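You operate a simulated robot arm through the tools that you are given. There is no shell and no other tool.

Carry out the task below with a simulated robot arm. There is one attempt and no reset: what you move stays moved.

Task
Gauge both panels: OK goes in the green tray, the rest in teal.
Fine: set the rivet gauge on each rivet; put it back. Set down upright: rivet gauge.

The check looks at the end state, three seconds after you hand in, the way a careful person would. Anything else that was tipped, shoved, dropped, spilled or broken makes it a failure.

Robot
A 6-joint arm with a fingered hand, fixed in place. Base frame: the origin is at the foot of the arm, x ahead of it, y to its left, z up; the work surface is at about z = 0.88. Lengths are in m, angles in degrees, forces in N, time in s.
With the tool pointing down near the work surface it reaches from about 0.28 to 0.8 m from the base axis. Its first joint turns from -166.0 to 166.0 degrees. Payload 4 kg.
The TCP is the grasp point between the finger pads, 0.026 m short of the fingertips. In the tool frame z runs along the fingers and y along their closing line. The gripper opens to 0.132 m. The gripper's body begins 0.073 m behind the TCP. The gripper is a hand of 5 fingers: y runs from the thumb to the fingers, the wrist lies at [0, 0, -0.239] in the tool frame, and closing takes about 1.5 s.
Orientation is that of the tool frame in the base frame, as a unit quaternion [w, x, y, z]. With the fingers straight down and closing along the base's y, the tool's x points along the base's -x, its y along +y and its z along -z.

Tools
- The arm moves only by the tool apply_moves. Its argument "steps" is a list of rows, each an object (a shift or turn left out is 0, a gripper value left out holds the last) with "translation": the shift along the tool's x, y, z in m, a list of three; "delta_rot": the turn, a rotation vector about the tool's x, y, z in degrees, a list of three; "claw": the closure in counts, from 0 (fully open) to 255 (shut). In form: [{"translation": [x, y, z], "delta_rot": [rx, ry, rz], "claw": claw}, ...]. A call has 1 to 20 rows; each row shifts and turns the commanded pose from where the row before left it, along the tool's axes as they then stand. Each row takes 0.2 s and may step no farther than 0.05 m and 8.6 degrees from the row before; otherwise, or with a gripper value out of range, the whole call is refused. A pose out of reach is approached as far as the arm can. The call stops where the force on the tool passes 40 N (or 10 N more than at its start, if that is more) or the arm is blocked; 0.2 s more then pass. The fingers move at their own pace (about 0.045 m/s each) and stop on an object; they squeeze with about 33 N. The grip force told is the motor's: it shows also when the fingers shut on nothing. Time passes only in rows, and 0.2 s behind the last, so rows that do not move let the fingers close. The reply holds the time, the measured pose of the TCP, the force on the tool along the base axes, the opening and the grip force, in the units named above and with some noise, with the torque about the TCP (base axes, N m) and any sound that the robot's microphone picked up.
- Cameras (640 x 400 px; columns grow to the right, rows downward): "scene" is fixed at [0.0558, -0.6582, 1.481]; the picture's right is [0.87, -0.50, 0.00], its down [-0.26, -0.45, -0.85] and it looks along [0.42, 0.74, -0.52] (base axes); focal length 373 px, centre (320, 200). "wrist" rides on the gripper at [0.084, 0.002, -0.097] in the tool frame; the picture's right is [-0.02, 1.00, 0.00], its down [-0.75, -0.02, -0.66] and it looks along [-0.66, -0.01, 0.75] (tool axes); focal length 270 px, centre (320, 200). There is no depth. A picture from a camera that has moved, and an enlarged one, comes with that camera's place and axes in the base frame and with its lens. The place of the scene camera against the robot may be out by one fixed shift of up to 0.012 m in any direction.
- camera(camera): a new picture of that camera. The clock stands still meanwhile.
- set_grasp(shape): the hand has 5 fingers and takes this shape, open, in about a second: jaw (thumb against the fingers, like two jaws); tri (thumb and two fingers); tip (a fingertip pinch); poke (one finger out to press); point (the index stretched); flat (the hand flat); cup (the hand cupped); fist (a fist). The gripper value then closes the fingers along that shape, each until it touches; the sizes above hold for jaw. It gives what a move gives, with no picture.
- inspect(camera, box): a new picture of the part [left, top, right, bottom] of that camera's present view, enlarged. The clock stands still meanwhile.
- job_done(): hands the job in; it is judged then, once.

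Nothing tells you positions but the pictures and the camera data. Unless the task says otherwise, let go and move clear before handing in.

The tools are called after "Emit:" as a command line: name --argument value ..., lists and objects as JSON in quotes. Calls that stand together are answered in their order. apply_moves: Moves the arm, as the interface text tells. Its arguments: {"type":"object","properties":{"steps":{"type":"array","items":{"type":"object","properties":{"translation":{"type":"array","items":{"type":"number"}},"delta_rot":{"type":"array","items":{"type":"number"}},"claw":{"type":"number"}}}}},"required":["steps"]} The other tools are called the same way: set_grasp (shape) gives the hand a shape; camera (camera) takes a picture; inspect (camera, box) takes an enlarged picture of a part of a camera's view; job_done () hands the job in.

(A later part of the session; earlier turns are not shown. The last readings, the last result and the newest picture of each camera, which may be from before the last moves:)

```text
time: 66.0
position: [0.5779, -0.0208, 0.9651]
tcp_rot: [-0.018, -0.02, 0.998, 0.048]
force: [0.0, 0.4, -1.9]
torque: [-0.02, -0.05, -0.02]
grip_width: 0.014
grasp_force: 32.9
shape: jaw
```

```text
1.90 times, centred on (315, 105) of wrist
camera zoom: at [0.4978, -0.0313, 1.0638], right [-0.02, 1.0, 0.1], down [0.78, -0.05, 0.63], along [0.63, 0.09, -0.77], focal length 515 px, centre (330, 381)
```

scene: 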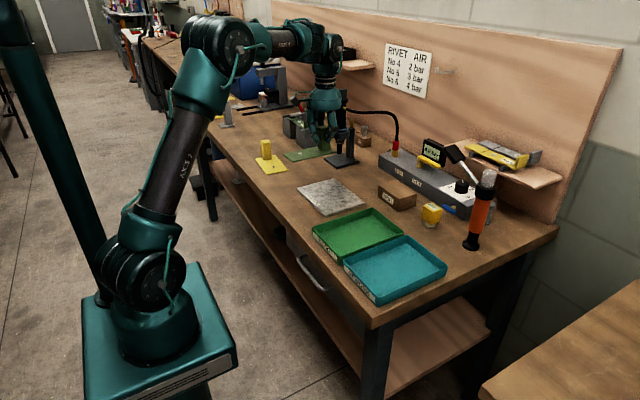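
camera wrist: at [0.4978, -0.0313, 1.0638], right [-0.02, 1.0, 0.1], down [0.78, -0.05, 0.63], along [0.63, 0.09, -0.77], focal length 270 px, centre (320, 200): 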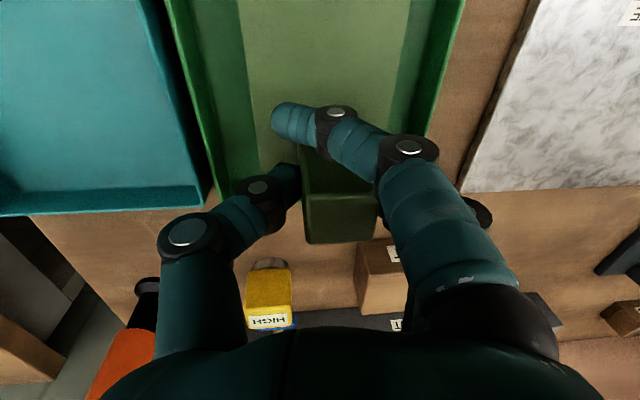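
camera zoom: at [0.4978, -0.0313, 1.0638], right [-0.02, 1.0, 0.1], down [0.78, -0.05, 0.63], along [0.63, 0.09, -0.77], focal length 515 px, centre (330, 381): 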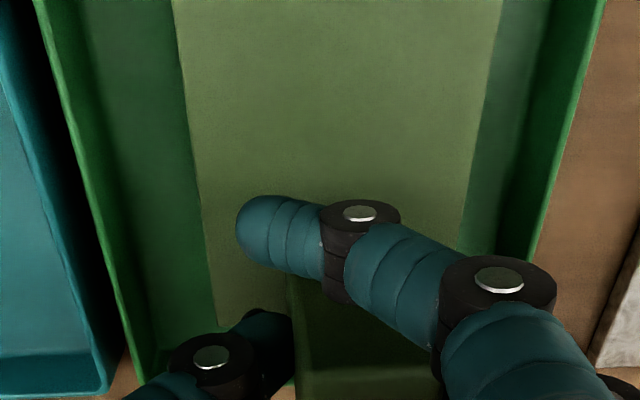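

Well centred (≥2.5 cm margins) and level. Lowering toward the tray floor.

Emit:
apply_moves --steps '[{"translation": [-0.0003, -0.0009, 0.009]}, {"translation": [-0.0003, -0.0009, 0.009]}, {"translation": [-0.0001, -0.0002, 0.002]}, {"translation": [-0.0001, -0.0002, 0.002]}, {}]'

Emit:
inspect --camera "scene" --box '[310, 190, 400, 265]'

```text
time: 67.2
position: [0.5791, -0.0203, 0.942]
tcp_rot: [-0.019, -0.02, 0.998, 0.048]
force: [0.0, 0.1, -1.8]
torque: [-0.03, -0.05, 0.0]
grip_width: 0.0141
grasp_force: 33.3
shape: jaw
```

```text
5.33 times, centred on (355, 228) of scene
camera zoom: at [0.0558, -0.6582, 1.481], right [0.87, -0.5, 0.0], down [-0.26, -0.45, -0.85], along [0.42, 0.74, -0.52], focal length 1991 px, centre (133, 53)
```

zoom: 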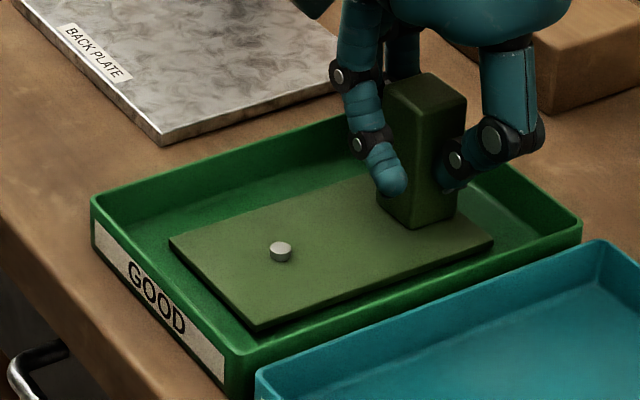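

Nearly on the floor, no contact yet. Continuing in 1 mm steps.

Emit:
apply_moves --steps '[{"translation": [0, -0.0001, 0.001]}, {"translation": [0, -0.0001, 0.001]}, {"translation": [0, -0.0001, 0.001]}, {}]'

Emit:
inspect --camera "scene" --box '[310, 190, 400, 265]'

```text
time: 68.2
position: [0.5792, -0.0213, 0.9407]
tcp_rot: [-0.018, -0.021, 0.998, 0.049]
force: [-1.2, -4.5, 15.9]
torque: [0.24, -0.02, 0.05]
grip_width: 0.0144
grasp_force: 33.3
shape: jaw
```

```text
5.33 times, centred on (355, 228) of scene
camera zoom: at [0.0558, -0.6582, 1.481], right [0.87, -0.5, 0.0], down [-0.26, -0.45, -0.85], along [0.42, 0.74, -0.52], focal length 1991 px, centre (133, 53)
```

zoom: 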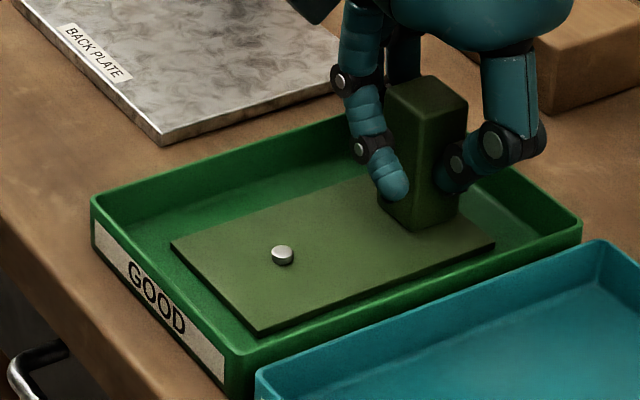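

Contact made. I'll relieve the pressure slightly and open the fingers.

Emit:
apply_moves --steps '[{"translation": [0, 0.0001, -0.001]}, {"claw": 220}, {"claw": 200}, {"claw": 180}, {"claw": 160}, {"claw": 140}, {"claw": 120}, {}, {}]'

Emit:
camera --camera "wrist"

Emit:
inspect --camera "scene" --box '[310, 190, 400, 265]'

```text
time: 70.2
position: [0.5787, -0.0187, 0.9408]
tcp_rot: [-0.018, -0.02, 0.998, 0.049]
force: [0.2, -0.1, -0.2]
torque: [0.02, -0.01, -0.03]
grip_width: 0.0691
grasp_force: 0.1
shape: jaw
```

```text
taken
camera wrist: at [0.4986, -0.0312, 1.0401], right [-0.02, 1.0, 0.1], down [0.78, -0.05, 0.63], along [0.63, 0.09, -0.77], focal length 270 px, centre (320, 200)
```

wrist: 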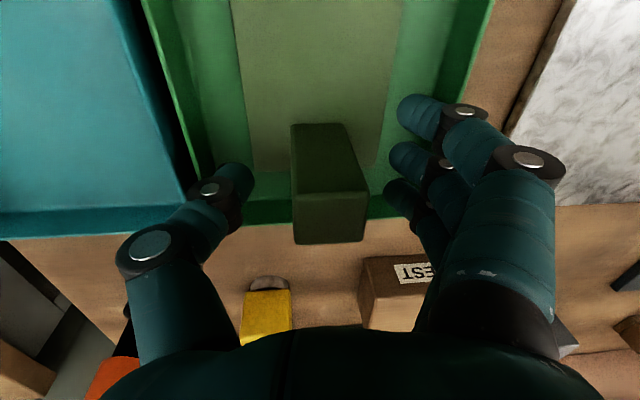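

```text
5.33 times, centred on (355, 228) of scene
camera zoom: at [0.0558, -0.6582, 1.481], right [0.87, -0.5, 0.0], down [-0.26, -0.45, -0.85], along [0.42, 0.74, -0.52], focal length 1991 px, centre (133, 53)
```

zoom: 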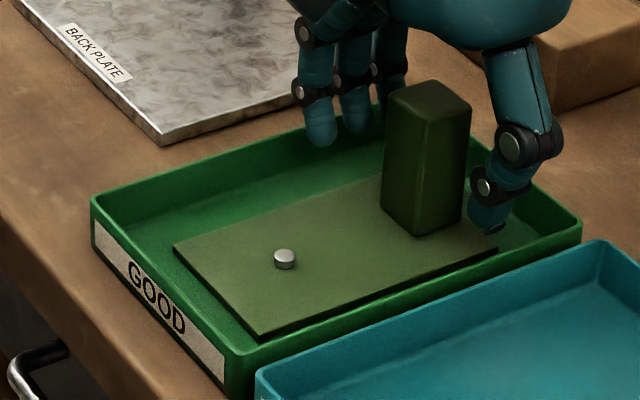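

The green panel rests flat in the green tray. Lifting clear and straightening the hand.

Emit:
apply_moves --steps '[{"translation": [0.0007, 0.0015, -0.02]}, {"translation": [0.0014, 0.004, -0.0397]}, {"translation": [0.0014, 0.004, -0.0397]}, {"translation": [0.0014, 0.004, -0.0397]}, {"translation": [0.001, 0.002, -0.02]}, {"delta_rot": [5.5, -2.19, 2.4], "claw": 60}, {}, {}]'

Emit:
camera --camera "scene"

```text
time: 72.0
position: [0.5777, -0.0181, 1.0985]
tcp_rot: [0.001, 0.001, 1.0, 0.001]
force: [0.7, 0.1, -0.4]
torque: [0.03, -0.02, -0.01]
grip_width: 0.101
grasp_force: 0.0
shape: jaw
```

```text
taken
```

scene: 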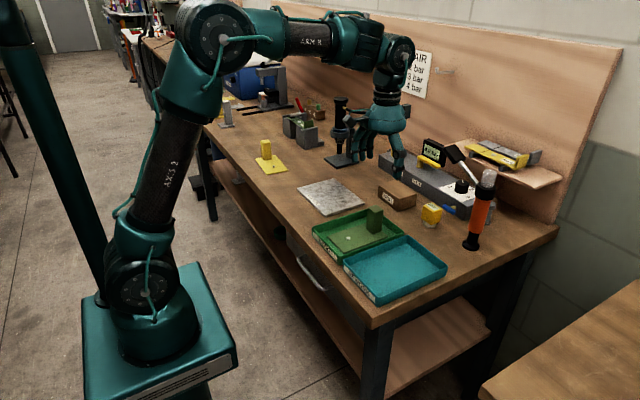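

Green panel placed. Now moving to the yellow panel and turning the hand to grip across its short side.

Emit:
apply_moves --steps '[{"translation": [0.0051, 0.0433, -0.0023]}, {"translation": [0.0051, 0.0433, -0.0023]}, {"translation": [0.0051, 0.0433, -0.0023]}, {"translation": [0.0051, 0.0433, -0.0023]}, {"translation": [0.0051, 0.0433, -0.0023]}, {"translation": [0.0051, 0.0433, -0.0023]}, {"translation": [0.0051, 0.0433, -0.0023]}, {"translation": [0.0051, 0.0433, -0.0023]}, {"translation": [0.0051, 0.0433, -0.0023]}, {"translation": [0.0051, 0.0433, -0.0023]}, {"translation": [0.0051, 0.0433, -0.0023]}, {"translation": [0.0051, 0.0433, -0.0023]}, {"translation": [0.0051, 0.0433, -0.0023]}]'

Emit:
apply_moves --steps '[{"delta_rot": [0, 0, -8.44]}, {"delta_rot": [0, 0, -8.44]}, {"delta_rot": [0, 0, -8.44]}, {"delta_rot": [0, 0, -8.44]}, {"delta_rot": [0, 0, -8.44]}, {"delta_rot": [0, 0, -8.44]}, {"delta_rot": [0, 0, -8.44]}, {"delta_rot": [0, 0, -8.44]}, {"delta_rot": [0, 0, -8.44]}, {"delta_rot": [0, 0, -8.44]}, {}, {}]'

Emit:
camera --camera "wrist"

Emit:
inspect --camera "wrist" --box '[250, 0, 410, 150]'

Emit:
camera --camera "scene"

```text
time: 74.8
position: [0.5075, 0.5344, 1.1262]
tcp_rot: [0.0, 0.001, 1.0, 0.0]
force: [0.7, 0.1, -0.6]
torque: [0.02, 0.0, 0.0]
grip_width: 0.101
grasp_force: 0.0
shape: jaw
out of reach, approached as far as the arm can: row 13
```

```text
time: 77.4
position: [0.5027, 0.5333, 1.1256]
tcp_rot: [0.001, -0.671, 0.741, 0.0]
force: [0.0, -1.0, -0.3]
torque: [0.0, -0.03, 0.0]
grip_width: 0.1007
grasp_force: 0.1
shape: jaw
out of reach, approached as far as the arm can: row 5
```

```text
taken
camera wrist: at [0.4932, 0.4483, 1.2215], right [-0.99, 0.12, 0.0], down [0.09, 0.75, 0.66], along [0.08, 0.65, -0.75], focal length 270 px, centre (320, 200)
```

wrist: 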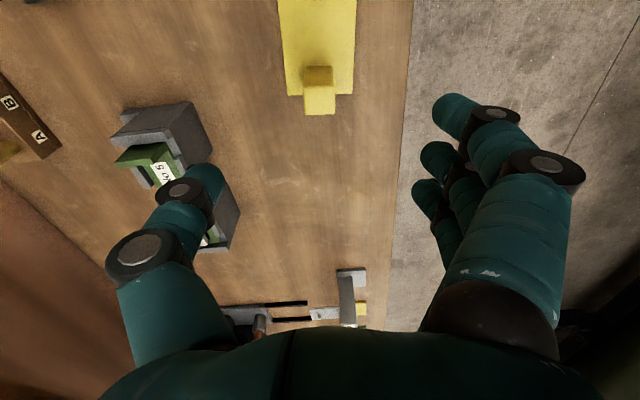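

```text
2.67 times, centred on (330, 75) of wrist
camera zoom: at [0.4932, 0.4483, 1.2215], right [-0.99, 0.12, 0.0], down [0.09, 0.75, 0.66], along [0.08, 0.65, -0.75], focal length 721 px, centre (293, 533)
```

zoom: 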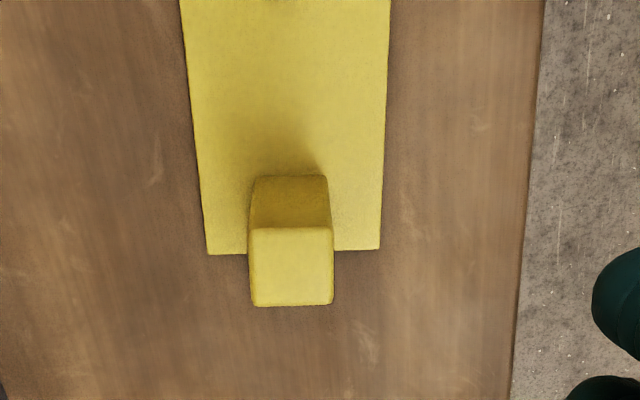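

```text
taken
```

scene: 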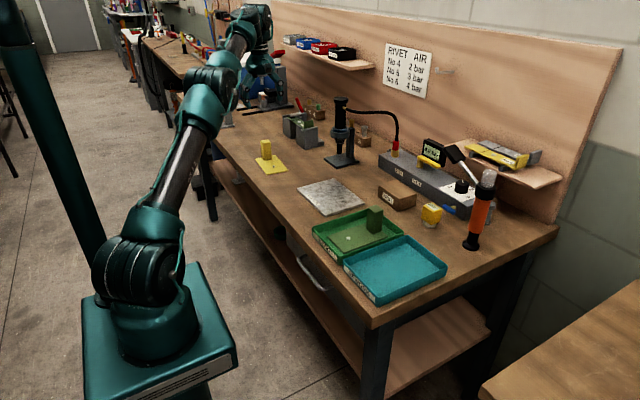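

The yellow handle is at about (0.507, 0.5495); at this height it's at the reach limit, so I'll descend to gain reach, then refine.

Emit:
apply_moves --steps '[{"translation": [0, 0, 0.035]}, {"translation": [0, 0, 0.035]}, {"translation": [0, 0, 0.02]}, {}, {}]'

Emit:
camera --camera "wrist"

Emit:
inspect --camera "wrist" --box '[250, 0, 410, 190]'

```text
time: 78.6
position: [0.5046, 0.5353, 1.0331]
tcp_rot: [0.001, -0.671, 0.741, 0.0]
force: [-0.3, -0.1, -0.4]
torque: [-0.01, 0.01, 0.01]
grip_width: 0.1006
grasp_force: 0.1
shape: jaw
```

```text
taken
camera wrist: at [0.495, 0.4507, 1.1302], right [-0.99, 0.12, 0.0], down [0.09, 0.75, 0.66], along [0.08, 0.65, -0.75], focal length 270 px, centre (320, 200)
```

wrist: 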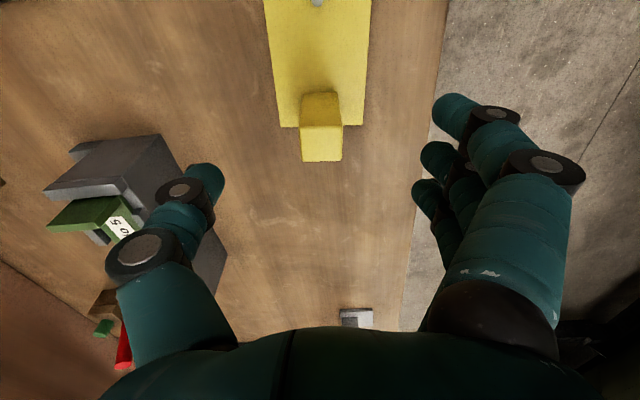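

```text
2.11 times, centred on (330, 95) of wrist
camera zoom: at [0.495, 0.4507, 1.1302], right [-0.99, 0.12, 0.0], down [0.09, 0.75, 0.66], along [0.08, 0.65, -0.75], focal length 569 px, centre (299, 421)
```

zoom: 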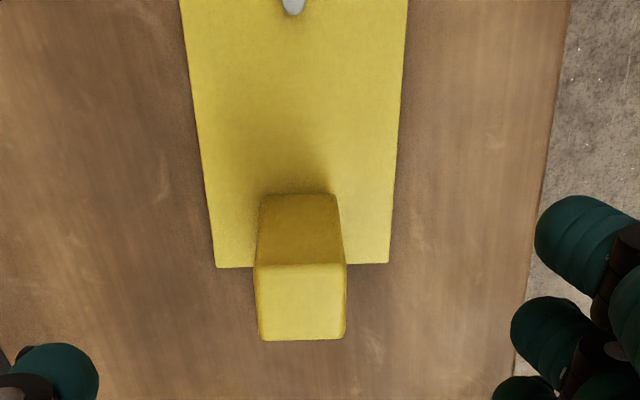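

Handle confirmed at (0.507, 0.549). Moving laterally and down to just above the handle top.

Emit:
apply_moves --steps '[{"translation": [-0.0076, -0.0036, 0.02]}, {"translation": [-0.0075, -0.0036, 0.018]}, {}, {}]'

Emit:
camera --camera "wrist"

```text
time: 79.6
position: [0.5142, 0.5485, 0.9978]
tcp_rot: [0.001, -0.672, 0.741, 0.0]
force: [-0.6, 0.0, 0.3]
torque: [-0.02, 0.0, 0.0]
grip_width: 0.1006
grasp_force: 0.1
shape: jaw
```

```text
taken
camera wrist: at [0.5035, 0.4639, 1.0938], right [-0.99, 0.12, 0.0], down [0.09, 0.75, 0.66], along [0.08, 0.65, -0.75], focal length 270 px, centre (320, 200)
```

wrist: 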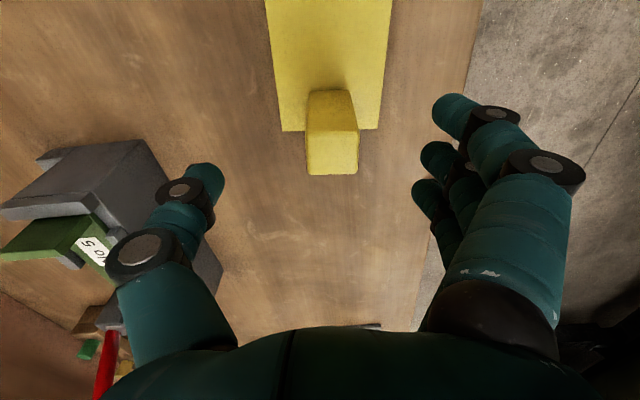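

Aligned. Descending to grip height and closing.

Emit:
apply_moves --steps '[{"translation": [0, 0, 0.03]}, {"translation": [0, 0, 0.03]}, {}, {"claw": 150}, {}, {}]'

Emit:
camera --camera "wrist"

Emit:
inspect --camera "scene" --box '[230, 100, 310, 190]'

```text
time: 81.0
position: [0.5132, 0.5464, 0.936]
tcp_rot: [0.001, -0.671, 0.742, -0.001]
force: [-0.5, -0.1, 0.3]
torque: [-0.02, 0.0, 0.0]
grip_width: 0.0553
grasp_force: 0.0
shape: jaw
```

```text
taken
camera wrist: at [0.5028, 0.4623, 1.0338], right [-0.99, 0.12, 0.0], down [0.09, 0.75, 0.66], along [0.08, 0.65, -0.75], focal length 270 px, centre (320, 200)
```

wrist: 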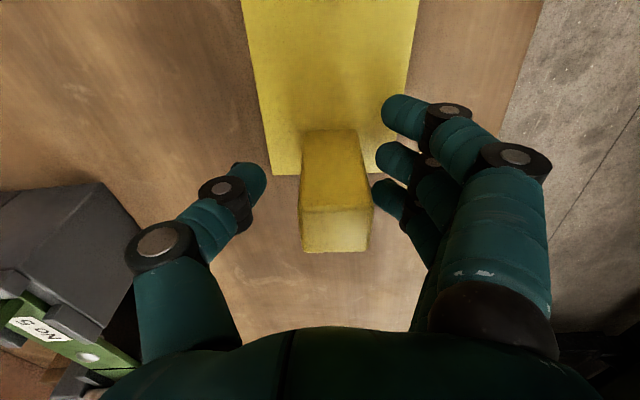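

```text
4.44 times, centred on (270, 145) of scene
camera zoom: at [0.0558, -0.6582, 1.481], right [0.87, -0.5, 0.0], down [-0.26, -0.45, -0.85], along [0.42, 0.74, -0.52], focal length 1659 px, centre (542, 444)
```

zoom: 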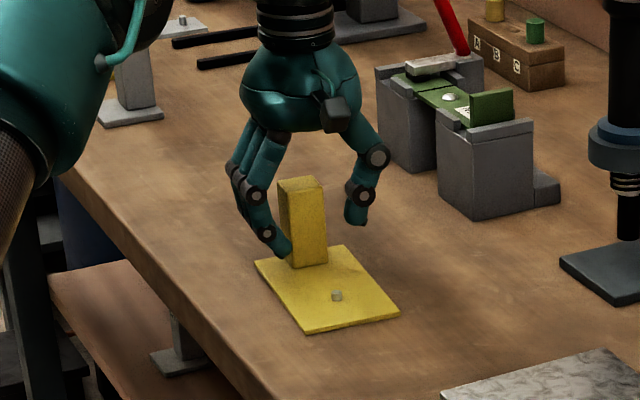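

The handle is between thumb and fingers. Closing to grip.

Emit:
apply_moves --steps '[{"claw": 180}, {}, {"claw": 210}, {}, {"claw": 255}, {}, {}, {}]'

Emit:
apply_moves --steps '[{"translation": [0, 0, -0.005]}, {"translation": [0, 0, -0.012]}, {"translation": [0, 0, -0.013]}, {}, {}]'

Emit:
camera --camera "wrist"

Emit:
inspect --camera "scene" --box '[250, 120, 310, 180]'

```text
time: 82.8
position: [0.5134, 0.5472, 0.9371]
tcp_rot: [0.001, -0.671, 0.741, 0.0]
force: [2.7, -0.8, 4.5]
torque: [0.03, 0.13, -0.01]
grip_width: 0.0149
grasp_force: 32.8
shape: jaw
```

```text
time: 84.0
position: [0.5129, 0.5488, 0.9655]
tcp_rot: [0.001, -0.671, 0.742, 0.001]
force: [0.6, 0.1, -2.4]
torque: [0.04, 0.01, 0.03]
grip_width: 0.0134
grasp_force: 32.5
shape: jaw
```

```text
taken
camera wrist: at [0.5026, 0.4634, 1.0621], right [-0.99, 0.12, 0.0], down [0.09, 0.75, 0.66], along [0.08, 0.65, -0.75], focal length 270 px, centre (320, 200)
```

wrist: 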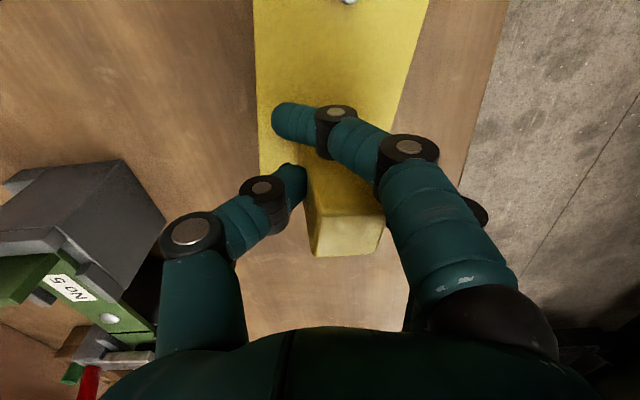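

```text
6.67 times, centred on (280, 150) of scene
camera zoom: at [0.0558, -0.6582, 1.481], right [0.87, -0.5, 0.0], down [-0.26, -0.45, -0.85], along [0.42, 0.74, -0.52], focal length 2489 px, centre (587, 533)
```

zoom: 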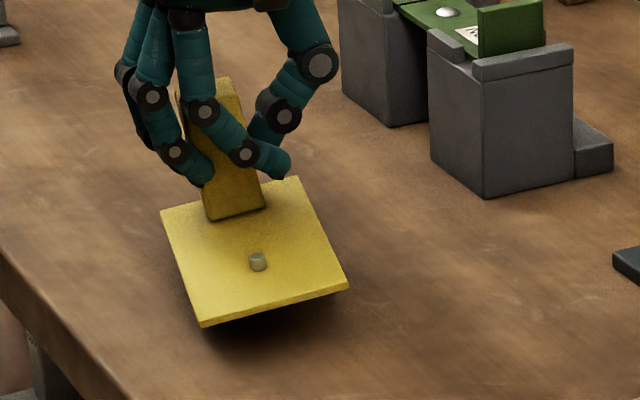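

The yellow panel hangs tilted (about 7° roll, 8° rivet end low, some yaw), but the grip is firm at 32 N. I'll lift and pull inward, turn it lengthwise along x, then re-measure.

Emit:
apply_moves --steps '[{"translation": [0, 0, -0.03]}, {"translation": [0, 0, -0.03]}, {"translation": [0.0398, -0.0039, -0.02]}, {"translation": [0.0398, -0.0039, -0.02]}, {"translation": [0.0398, -0.0039, -0.02]}, {"delta_rot": [0, 0, 7.84]}, {"delta_rot": [0, 0, 7.84]}, {"delta_rot": [0, 0, 7.84]}, {"delta_rot": [0, 0, 7.84]}, {"delta_rot": [0, 0, 7.84]}, {"delta_rot": [0, 0, 7.84]}, {"delta_rot": [0, 0, 7.84]}, {"delta_rot": [0, 0, 7.84]}, {"delta_rot": [0, 0, 7.84]}, {"delta_rot": [0, 0, 7.84]}, {}, {}]'

Emit:
camera --camera "wrist"

Emit:
camera --camera "scene"

```text
time: 87.6
position: [0.5111, 0.4286, 1.0864]
tcp_rot: [0.001, -0.051, 0.999, 0.001]
force: [-0.2, 0.7, -1.1]
torque: [-0.05, -0.01, 0.01]
grip_width: 0.0134
grasp_force: 33.2
shape: jaw
```

```text
taken
camera wrist: at [0.4276, 0.4211, 1.1833], right [-0.08, 1.0, 0.0], down [0.75, 0.06, 0.66], along [0.66, 0.05, -0.75], focal length 270 px, centre (320, 200)
```

wrist: 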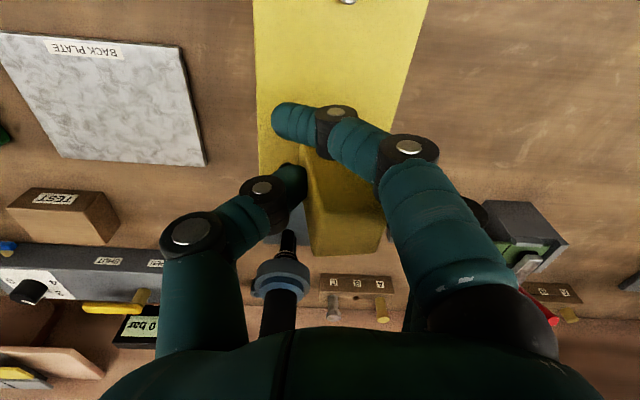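

```text
taken
```

scene: 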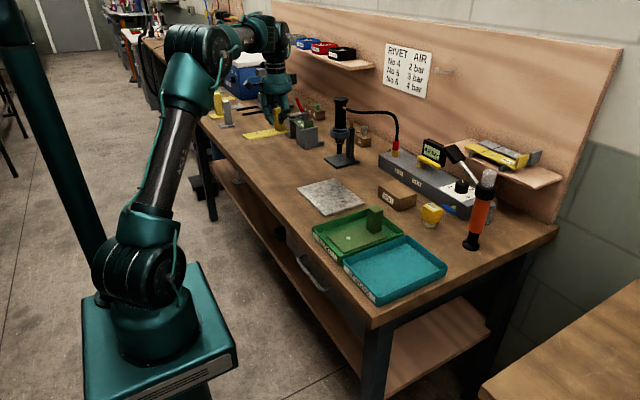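

Stable. Carrying it at height over to the teal tray, then levelling.

Emit:
apply_moves --steps '[{"translation": [-0.0003, -0.0429, 0]}, {"translation": [-0.0003, -0.0429, 0]}, {"translation": [-0.0003, -0.0429, 0]}, {"translation": [-0.0003, -0.0429, 0]}, {"translation": [-0.0003, -0.0429, 0]}, {"translation": [-0.0003, -0.0429, 0]}, {"translation": [-0.0003, -0.0429, 0]}, {"translation": [-0.0003, -0.0429, 0]}, {"translation": [-0.0003, -0.0429, 0]}, {"translation": [-0.0003, -0.0429, 0]}, {"translation": [-0.0003, -0.0429, 0]}, {"translation": [-0.0003, -0.0429, 0]}, {"translation": [-0.0003, -0.0429, 0]}, {"translation": [-0.0003, -0.0429, 0]}, {"delta_rot": [-3, 3.5, 0]}, {"delta_rot": [-3, 3.5, 0]}, {}, {}]'

Emit:
camera --camera "wrist"

Emit:
inspect --camera "scene" --box '[320, 140, 450, 260]'

```text
time: 91.4
position: [0.5774, -0.17, 1.085]
tcp_rot: [-0.063, -0.051, 0.995, 0.05]
force: [0.7, -0.3, -2.0]
torque: [-0.03, -0.01, 0.03]
grip_width: 0.0129
grasp_force: 33.1
shape: jaw
```

```text
taken
camera wrist: at [0.5066, -0.1867, 1.1911], right [-0.08, 0.99, 0.1], down [0.83, 0.01, 0.56], along [0.55, 0.13, -0.82], focal length 270 px, centre (320, 200)
```

wrist: 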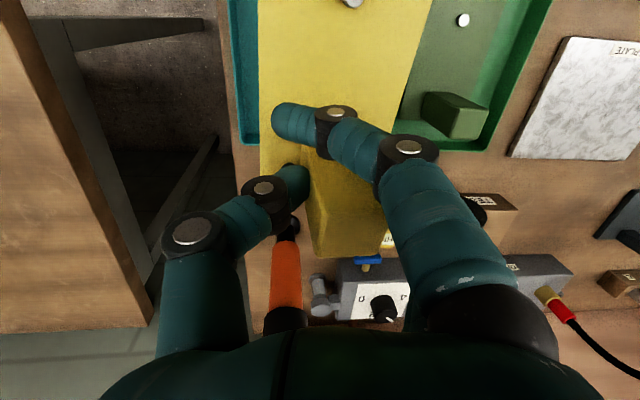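

```text
3.33 times, centred on (385, 200) of scene
camera zoom: at [0.0558, -0.6582, 1.481], right [0.87, -0.5, 0.0], down [-0.26, -0.45, -0.85], along [0.42, 0.74, -0.52], focal length 1244 px, centre (103, 200)
```

zoom: 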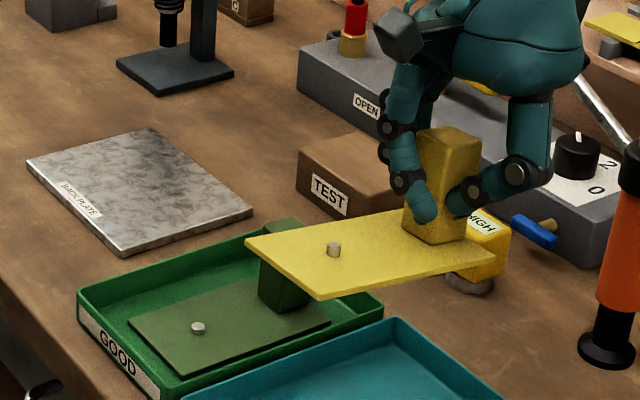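

Above the teal tray. Zooming to measure the panel's level and heading.

Emit:
inspect --camera "scene" --box '[360, 170, 440, 240]'

Emit:
inspect --camera "wrist" --box '[220, 0, 460, 270]'

```text
5.71 times, centred on (400, 205) of scene
camera zoom: at [0.0558, -0.6582, 1.481], right [0.87, -0.5, 0.0], down [-0.26, -0.45, -0.85], along [0.42, 0.74, -0.52], focal length 2133 px, centre (-137, 171)
```

zoom: 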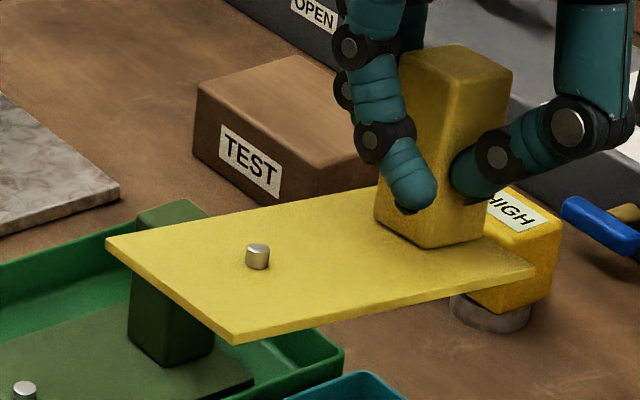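

```text
1.48 times, centred on (340, 135) of wrist
camera zoom: at [0.5066, -0.1867, 1.1911], right [-0.08, 0.99, 0.1], down [0.83, 0.01, 0.56], along [0.55, 0.13, -0.82], focal length 400 px, centre (290, 296)
```

zoom: 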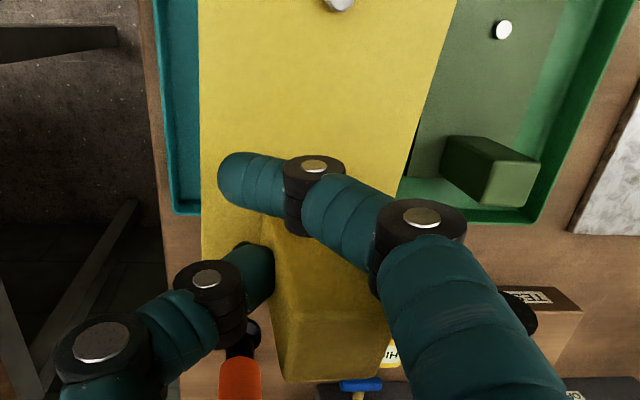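

Residuals: about 3° pitch, 2.7° roll, 2.3° yaw. Applying that trim, then I'll read the camera axes for the precise descent direction.

Emit:
apply_moves --steps '[{"delta_rot": [-2.7, -3.2, -2.3]}, {}, {}]'

Emit:
inspect --camera "wrist" --box '[220, 0, 460, 270]'

Emit:
inspect --camera "scene" --box '[360, 170, 440, 240]'

```text
time: 92.2
position: [0.575, -0.171, 1.0833]
tcp_rot: [-0.035, -0.068, 0.994, 0.075]
force: [0.2, 0.2, -2.0]
torque: [-0.03, -0.01, 0.03]
grip_width: 0.0128
grasp_force: 33.0
shape: jaw
```

```text
1.48 times, centred on (340, 135) of wrist
camera zoom: at [0.4998, -0.1957, 1.1843], right [-0.11, 0.98, 0.15], down [0.8, 0.0, 0.6], along [0.59, 0.19, -0.78], focal length 400 px, centre (290, 296)
```

zoom: 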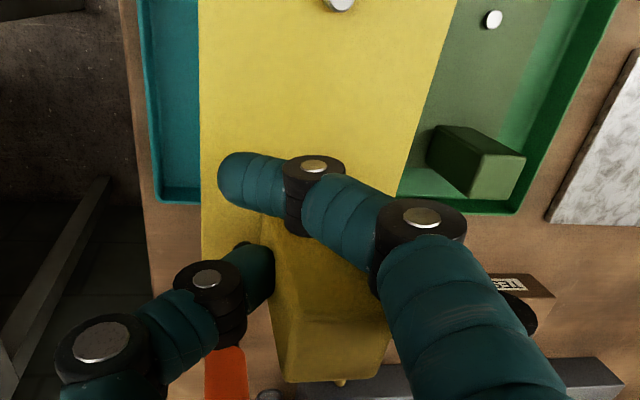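

```text
5.71 times, centred on (400, 205) of scene
camera zoom: at [0.0558, -0.6582, 1.481], right [0.87, -0.5, 0.0], down [-0.26, -0.45, -0.85], along [0.42, 0.74, -0.52], focal length 2133 px, centre (-137, 171)
```

zoom: 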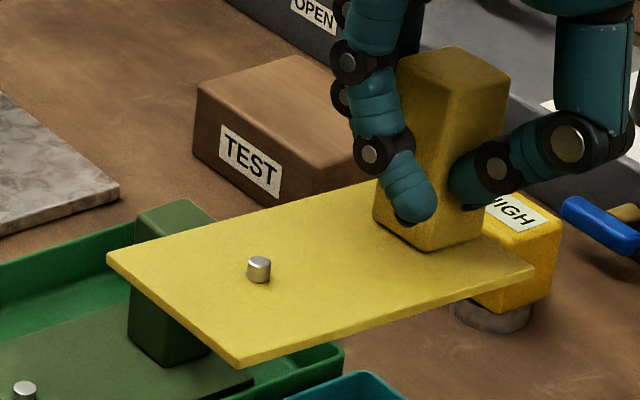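

Now level within about 1°. Shifting to centre it over the teal tray and lowering to just above the rim.

Emit:
apply_moves --steps '[{"translation": [-0.0002, -0.0069, 0.0396]}, {"translation": [-0.0002, -0.0069, 0.0396]}, {"translation": [-0.0002, -0.007, 0.0396]}, {}, {}]'

Emit:
inspect --camera "scene" --box '[335, 215, 455, 305]'

Emit:
camera --camera "wrist"

```text
time: 93.4
position: [0.623, -0.193, 1.0091]
tcp_rot: [-0.037, -0.069, 0.994, 0.076]
force: [-0.5, -0.4, -2.5]
torque: [0.0, -0.05, -0.01]
grip_width: 0.0129
grasp_force: 33.1
shape: jaw
out of reach, approached as far as the arm can: row 1, 2, 3
```

```text
4.44 times, centred on (395, 260) of scene
camera zoom: at [0.0558, -0.6582, 1.481], right [0.87, -0.5, 0.0], down [-0.26, -0.45, -0.85], along [0.42, 0.74, -0.52], focal length 1659 px, centre (-13, -67)
```

zoom: 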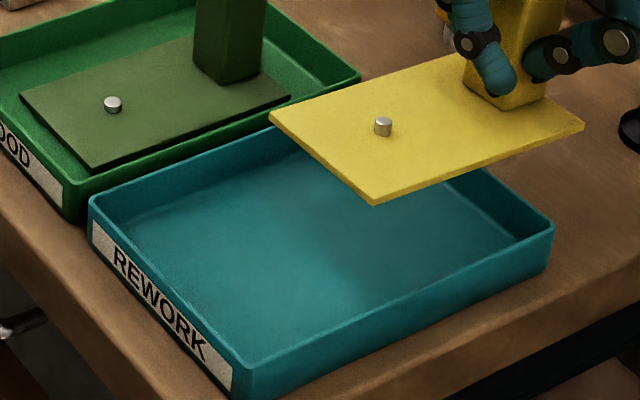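

```text
taken
camera wrist: at [0.5478, -0.2179, 1.1111], right [-0.11, 0.98, 0.16], down [0.8, -0.01, 0.6], along [0.59, 0.19, -0.79], focal length 270 px, centre (320, 200)
```

wrist: 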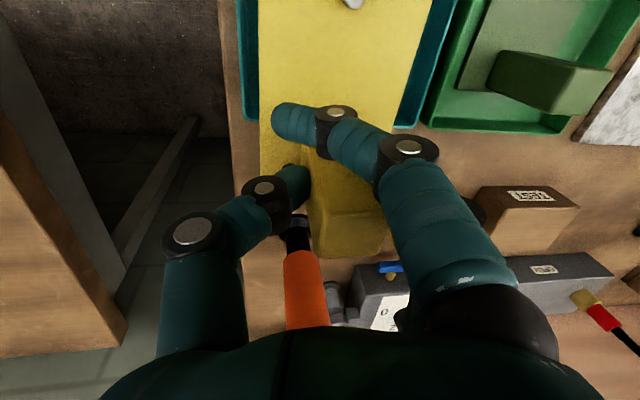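

The arm hit a wrist limit: tilting the fingers back toward the base isn't reachable lower down here, so it stopped short outboard (nothing touched). I'll ease the pitch by 5° (rivet end slightly low) and move back over the tray centre at this height.

Emit:
apply_moves --steps '[{"delta_rot": [0, -5, 0]}, {"translation": [0.0255, 0.0131, 0.0015]}, {"translation": [0.0254, 0.013, 0.0014]}, {}, {}]'

Emit:
inspect --camera "scene" --box '[335, 195, 455, 305]'

Emit:
camera --camera "wrist"

```text
time: 94.6
position: [0.6215, -0.1954, 1.0526]
tcp_rot: [0.006, -0.065, 0.995, 0.08]
force: [-0.5, -0.2, -0.6]
torque: [-0.03, -0.03, -0.03]
grip_width: 0.0129
grasp_force: 33.1
shape: jaw
out of reach, approached as far as the arm can: row 1, 2, 3
```

```text
3.64 times, centred on (395, 250) of scene
camera zoom: at [0.0558, -0.6582, 1.481], right [0.87, -0.5, 0.0], down [-0.26, -0.45, -0.85], along [0.42, 0.74, -0.52], focal length 1357 px, centre (47, 18)
```

zoom: 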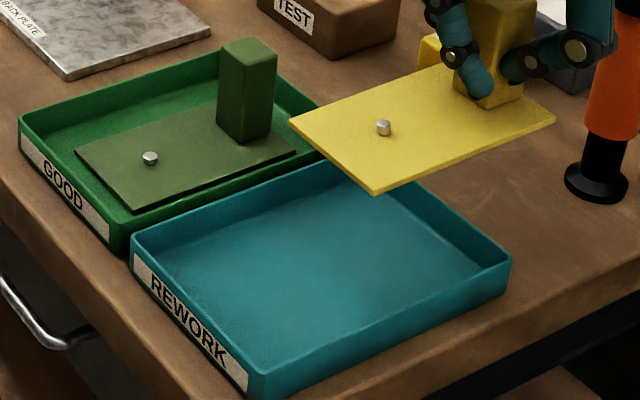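

```text
taken
camera wrist: at [0.5376, -0.2204, 1.1463], right [-0.11, 0.98, 0.16], down [0.75, -0.02, 0.66], along [0.66, 0.19, -0.73], focal length 270 px, centre (320, 200)
```

wrist: 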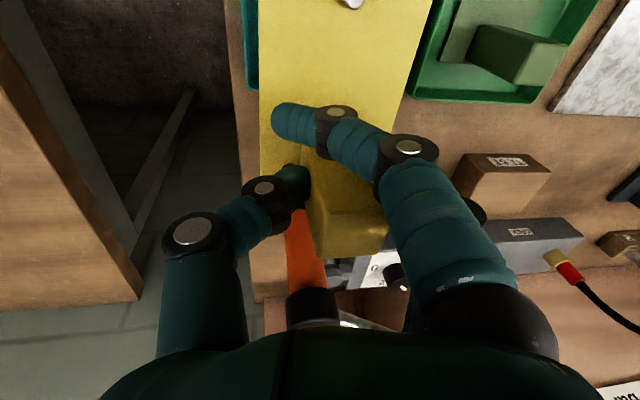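

It still reports a reach limit, so I'll look at the whole arm configuration to understand it before moving further.

Emit:
camera --camera "scene"

Emit:
inspect --camera "scene" --box '[80, 0, 520, 280]'

```text
taken
```

scene: 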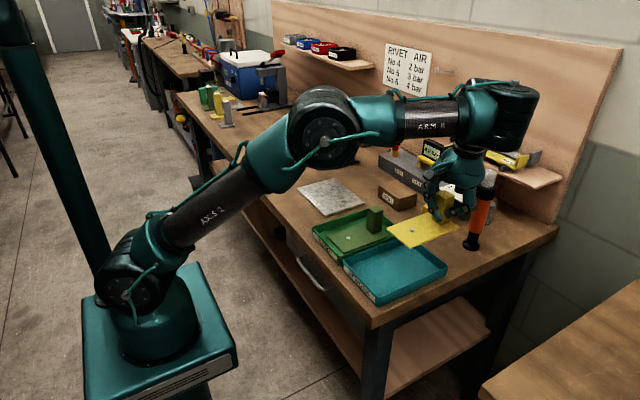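

```text
1.43 times, centred on (300, 140) of scene
camera zoom: at [0.0558, -0.6582, 1.481], right [0.87, -0.5, 0.0], down [-0.26, -0.45, -0.85], along [0.42, 0.74, -0.52], focal length 533 px, centre (349, 286)
```

zoom: 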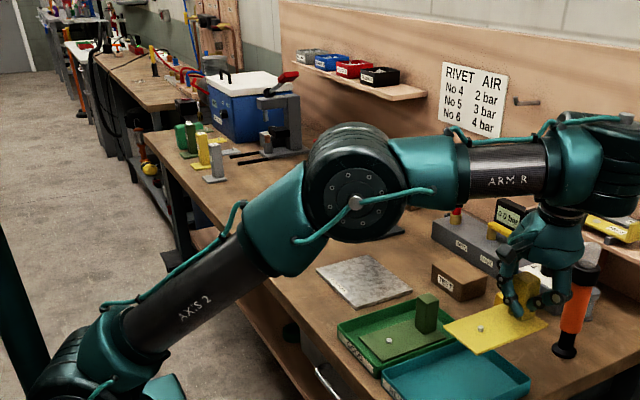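

The arm has drifted into an awkward posture with the wrist far outboard. I'll raise slightly and take the roll tilt back out in steps to recover a comfortable posture.

Emit:
apply_moves --steps '[{"translation": [0.0, -0.004, -0.025]}, {"translation": [0.0, -0.004, -0.025]}, {}, {}]'

Emit:
camera --camera "scene"

```text
time: 95.6
position: [0.6216, -0.2005, 1.0638]
tcp_rot: [0.009, -0.065, 0.995, 0.079]
force: [0.4, 0.6, -1.3]
torque: [-0.01, -0.04, 0.01]
grip_width: 0.0128
grasp_force: 33.2
shape: jaw
out of reach, approached as far as the arm can: row 1, 2
```

```text
taken
```

scene: 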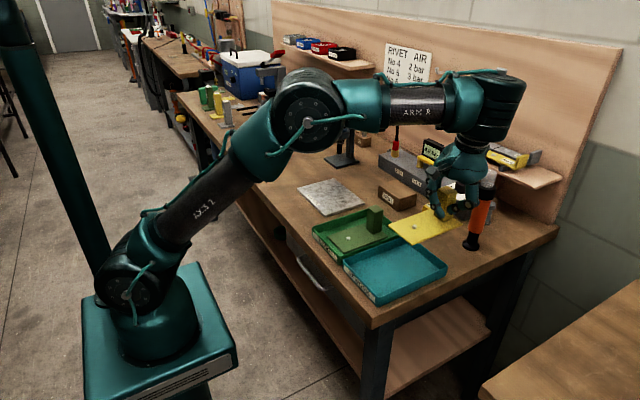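

The posture is changing gradually. I'll hold still for a few rows to see whether the arm settles.

Emit:
apply_moves --steps '[{}, {}, {}]'

Emit:
camera --camera "scene"

```text
time: 96.4
position: [0.6225, -0.1988, 1.0636]
tcp_rot: [0.008, -0.064, 0.995, 0.078]
force: [0.6, 0.3, -0.1]
torque: [0.01, -0.04, 0.0]
grip_width: 0.0126
grasp_force: 32.8
shape: jaw
```

```text
taken
```

scene: 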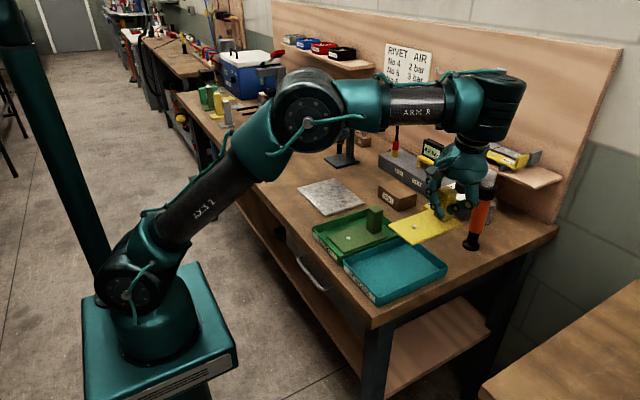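

Holding steady, so it's a posture limit tied to the sideways tilt. I'll take the roll correction back out and return above the tray with a near-vertical hand.

Emit:
apply_moves --steps '[{"delta_rot": [4.35, 0, 0]}, {"delta_rot": [4.35, 0, 0]}, {}, {}]'

Emit:
camera --camera "scene"

```text
time: 97.4
position: [0.6357, -0.2043, 1.0756]
tcp_rot: [0.011, -0.064, 0.998, 0.004]
force: [-0.2, -0.4, -2.7]
torque: [0.0, -0.03, 0.03]
grip_width: 0.0124
grasp_force: 32.9
shape: jaw
out of reach, approached as far as the arm can: row 1, 2
```

```text
taken
```

scene: 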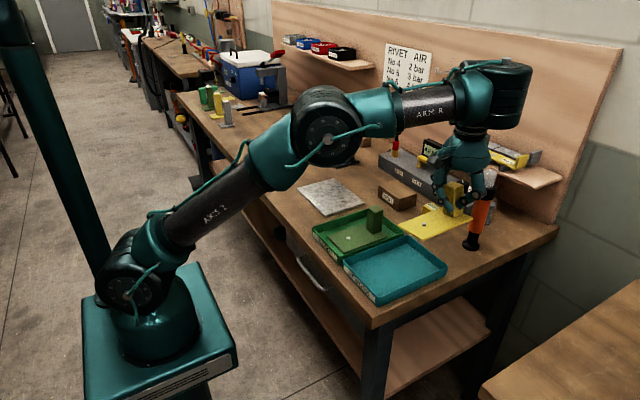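

Even near-vertical it reports out of reach here, so the arm is caught in an unusual posture. I'll try raising and pulling inward in small steps.

Emit:
apply_moves --steps '[{"translation": [0.02, 0.0, -0.02]}, {}, {}]'

Emit:
camera --camera "scene"

```text
time: 98.2
position: [0.6153, -0.2084, 1.0959]
tcp_rot: [0.011, -0.064, 0.998, 0.004]
force: [-0.3, 1.1, -2.6]
torque: [0.0, -0.03, -0.04]
grip_width: 0.0125
grasp_force: 32.6
shape: jaw
```

```text
taken
```

scene: 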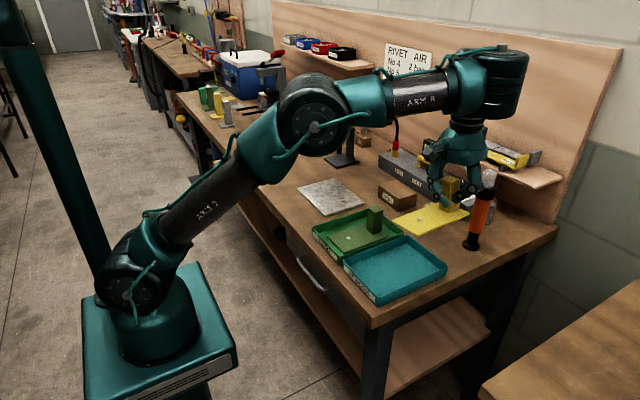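

That step was reachable. I'll zoom on the wrist to understand the posture.

Emit:
inspect --camera "scene" --box '[400, 30, 560, 230]'

Emit:
inspect --camera "scene" --box '[260, 60, 460, 260]'

```text
2.00 times, centred on (480, 130) of scene
camera zoom: at [0.0558, -0.6582, 1.481], right [0.87, -0.5, 0.0], down [-0.26, -0.45, -0.85], along [0.42, 0.74, -0.52], focal length 747 px, centre (0, 340)
```

zoom: 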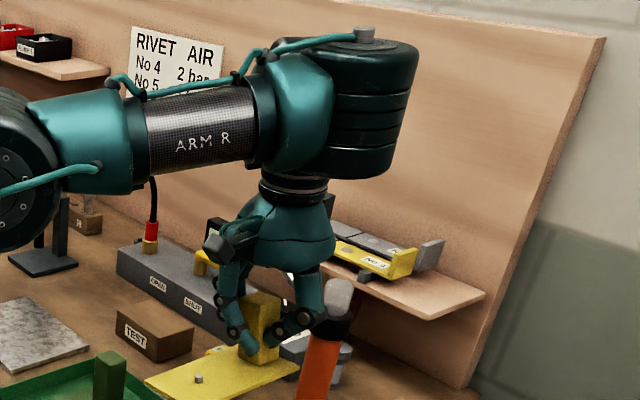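

```text
2.00 times, centred on (360, 160) of scene
camera zoom: at [0.0558, -0.6582, 1.481], right [0.87, -0.5, 0.0], down [-0.26, -0.45, -0.85], along [0.42, 0.74, -0.52], focal length 747 px, centre (240, 280)
```

zoom: 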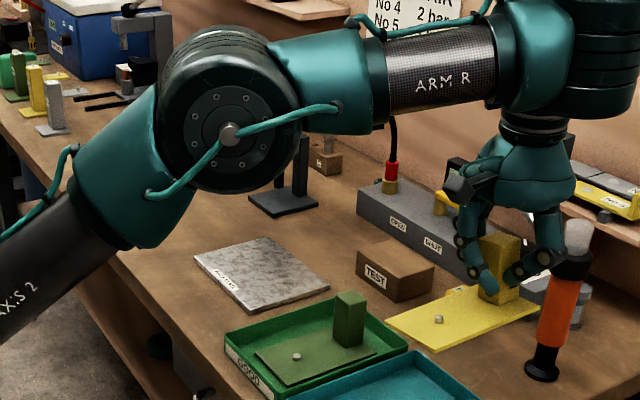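

The wrist is in an unusual posture. I'll return to the initial comfortable area (high, near the start pose) to let the arm recover, keeping the panel well above everything.

Emit:
apply_moves --steps '[{"translation": [0, 0, -0.03]}, {"translation": [0.0073, 0.0372, -0.013]}, {"translation": [0.0073, 0.0372, -0.013]}, {"translation": [0.0073, 0.0372, -0.013]}, {"translation": [0.0073, 0.0372, -0.013]}, {"translation": [0.0073, 0.0372, -0.013]}, {}, {}]'

Emit:
camera --camera "scene"

```text
time: 100.0
position: [0.5568, -0.0275, 1.1899]
tcp_rot: [0.013, -0.063, 0.998, 0.003]
force: [-1.0, -0.2, -1.9]
torque: [0.0, -0.04, -0.02]
grip_width: 0.0126
grasp_force: 32.8
shape: jaw
```

```text
taken
```

scene: 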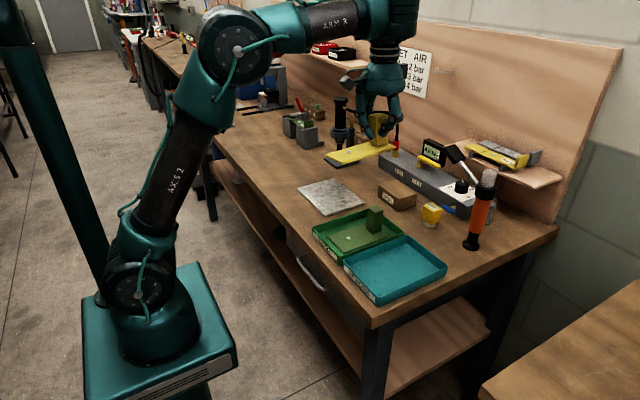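

Same posture family persists. I'll zoom on the wrist and elbow here to compare with the start posture.

Emit:
inspect --camera "scene" --box '[180, 0, 440, 170]'

```text
2.35 times, centred on (310, 85) of scene
camera zoom: at [0.0558, -0.6582, 1.481], right [0.87, -0.5, 0.0], down [-0.26, -0.45, -0.85], along [0.42, 0.74, -0.52], focal length 878 px, centre (344, 471)
```

zoom: 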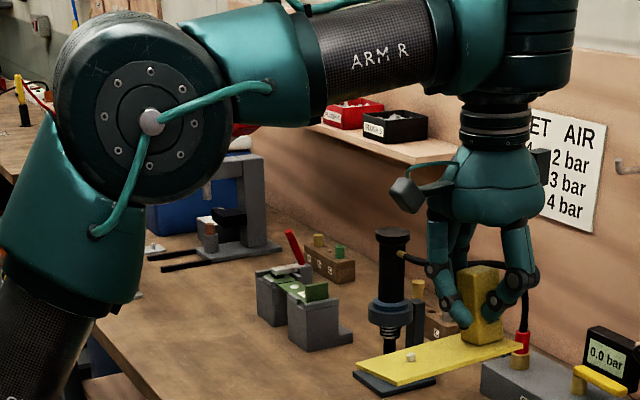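

I need to understand this wrist posture. I'll turn the hand back to yaw 0 and re-level it vertically at this safe height, then look again.

Emit:
apply_moves --steps '[{"delta_rot": [0, 0, 7.3]}, {"delta_rot": [0, 1.3, 0]}, {}, {}]'

Emit:
inspect --camera "scene" --box '[180, 0, 440, 170]'

```text
time: 101.0
position: [0.5554, -0.0275, 1.1896]
tcp_rot: [0.001, -0.001, 1.0, 0.005]
force: [0.6, -0.4, -1.4]
torque: [-0.03, -0.02, 0.0]
grip_width: 0.0123
grasp_force: 33.1
shape: jaw
```

```text
2.35 times, centred on (310, 85) of scene
camera zoom: at [0.0558, -0.6582, 1.481], right [0.87, -0.5, 0.0], down [-0.26, -0.45, -0.85], along [0.42, 0.74, -0.52], focal length 878 px, centre (344, 471)
```

zoom: 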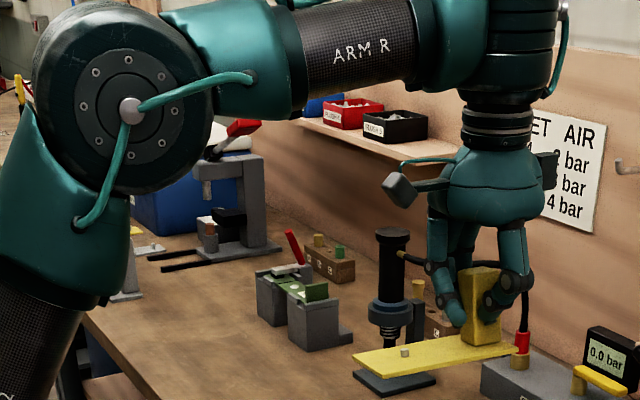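

The posture is shifting back toward normal with the hand exactly vertical. I'll retrace to a pose where it was definitely normal (0.585, 0.257) and compare.

Emit:
apply_moves --steps '[{"translation": [-0.004, 0.0475, 0.012]}, {"translation": [-0.005, 0.0475, 0.012]}, {"translation": [-0.005, 0.0475, 0.012]}, {"translation": [-0.005, 0.0475, 0.012]}, {"translation": [-0.005, 0.0475, 0.012]}, {"translation": [-0.005, 0.0475, 0.012]}, {}]'

Emit:
camera --camera "scene"

```text
time: 102.6
position: [0.5843, 0.2579, 1.1232]
tcp_rot: [0.001, -0.001, 1.0, 0.004]
force: [0.8, 0.2, -1.8]
torque: [-0.02, -0.04, -0.03]
grip_width: 0.0125
grasp_force: 32.6
shape: jaw
```

```text
taken
```

scene: 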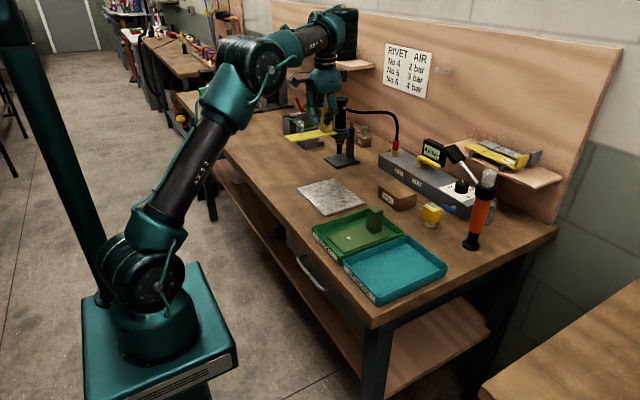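

The arm is in a mirrored branch (base turned more, hand on the other side) since the stretched reach at the yellow spot. The safest fix is to set the yellow panel down near where it was, recover the normal posture empty-handed, and re-grip. Moving back there now.

Emit:
apply_moves --steps '[{"translation": [0.0146, 0.0344, 0.0074]}, {"translation": [0.0146, 0.0344, 0.0074]}, {"translation": [0.0146, 0.0344, 0.0074]}, {"translation": [0.0146, 0.0344, 0.0074]}, {"translation": [0.0146, 0.0344, 0.0074]}, {}]'

Emit:
camera --camera "scene"

```text
time: 104.0
position: [0.5125, 0.4269, 1.0847]
tcp_rot: [0.002, -0.001, 1.0, 0.004]
force: [-0.6, -0.6, -1.9]
torque: [0.0, -0.01, 0.03]
grip_width: 0.012
grasp_force: 32.6
shape: jaw
```

```text
taken
```

scene: 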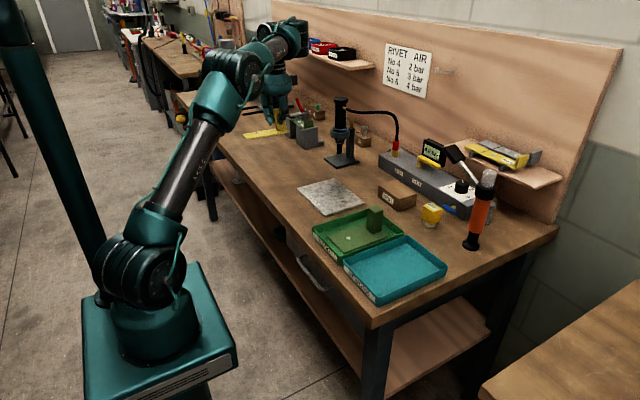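

I'll zoom on the wrist here for a clearer look at how the joints are arranged.

Emit:
inspect --camera "scene" --box '[180, 0, 360, 150]'

Emit:
inspect --camera "scene" --box '[60, 200, 260, 380]'

```text
2.67 times, centred on (270, 75) of scene
camera zoom: at [0.0558, -0.6582, 1.481], right [0.87, -0.5, 0.0], down [-0.26, -0.45, -0.85], along [0.42, 0.74, -0.52], focal length 995 px, centre (453, 533)
```

zoom: 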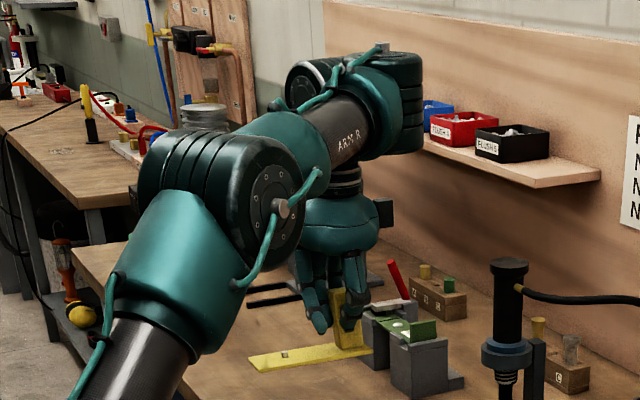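

```text
2.22 times, centred on (160, 290) of scene
camera zoom: at [0.0558, -0.6582, 1.481], right [0.87, -0.5, 0.0], down [-0.26, -0.45, -0.85], along [0.42, 0.74, -0.52], focal length 830 px, centre (676, 0)
```

zoom: 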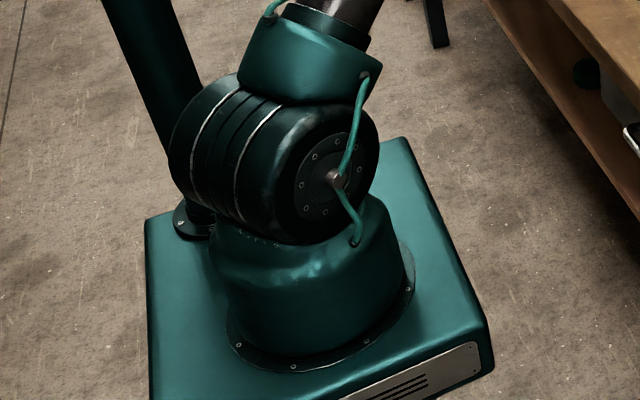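

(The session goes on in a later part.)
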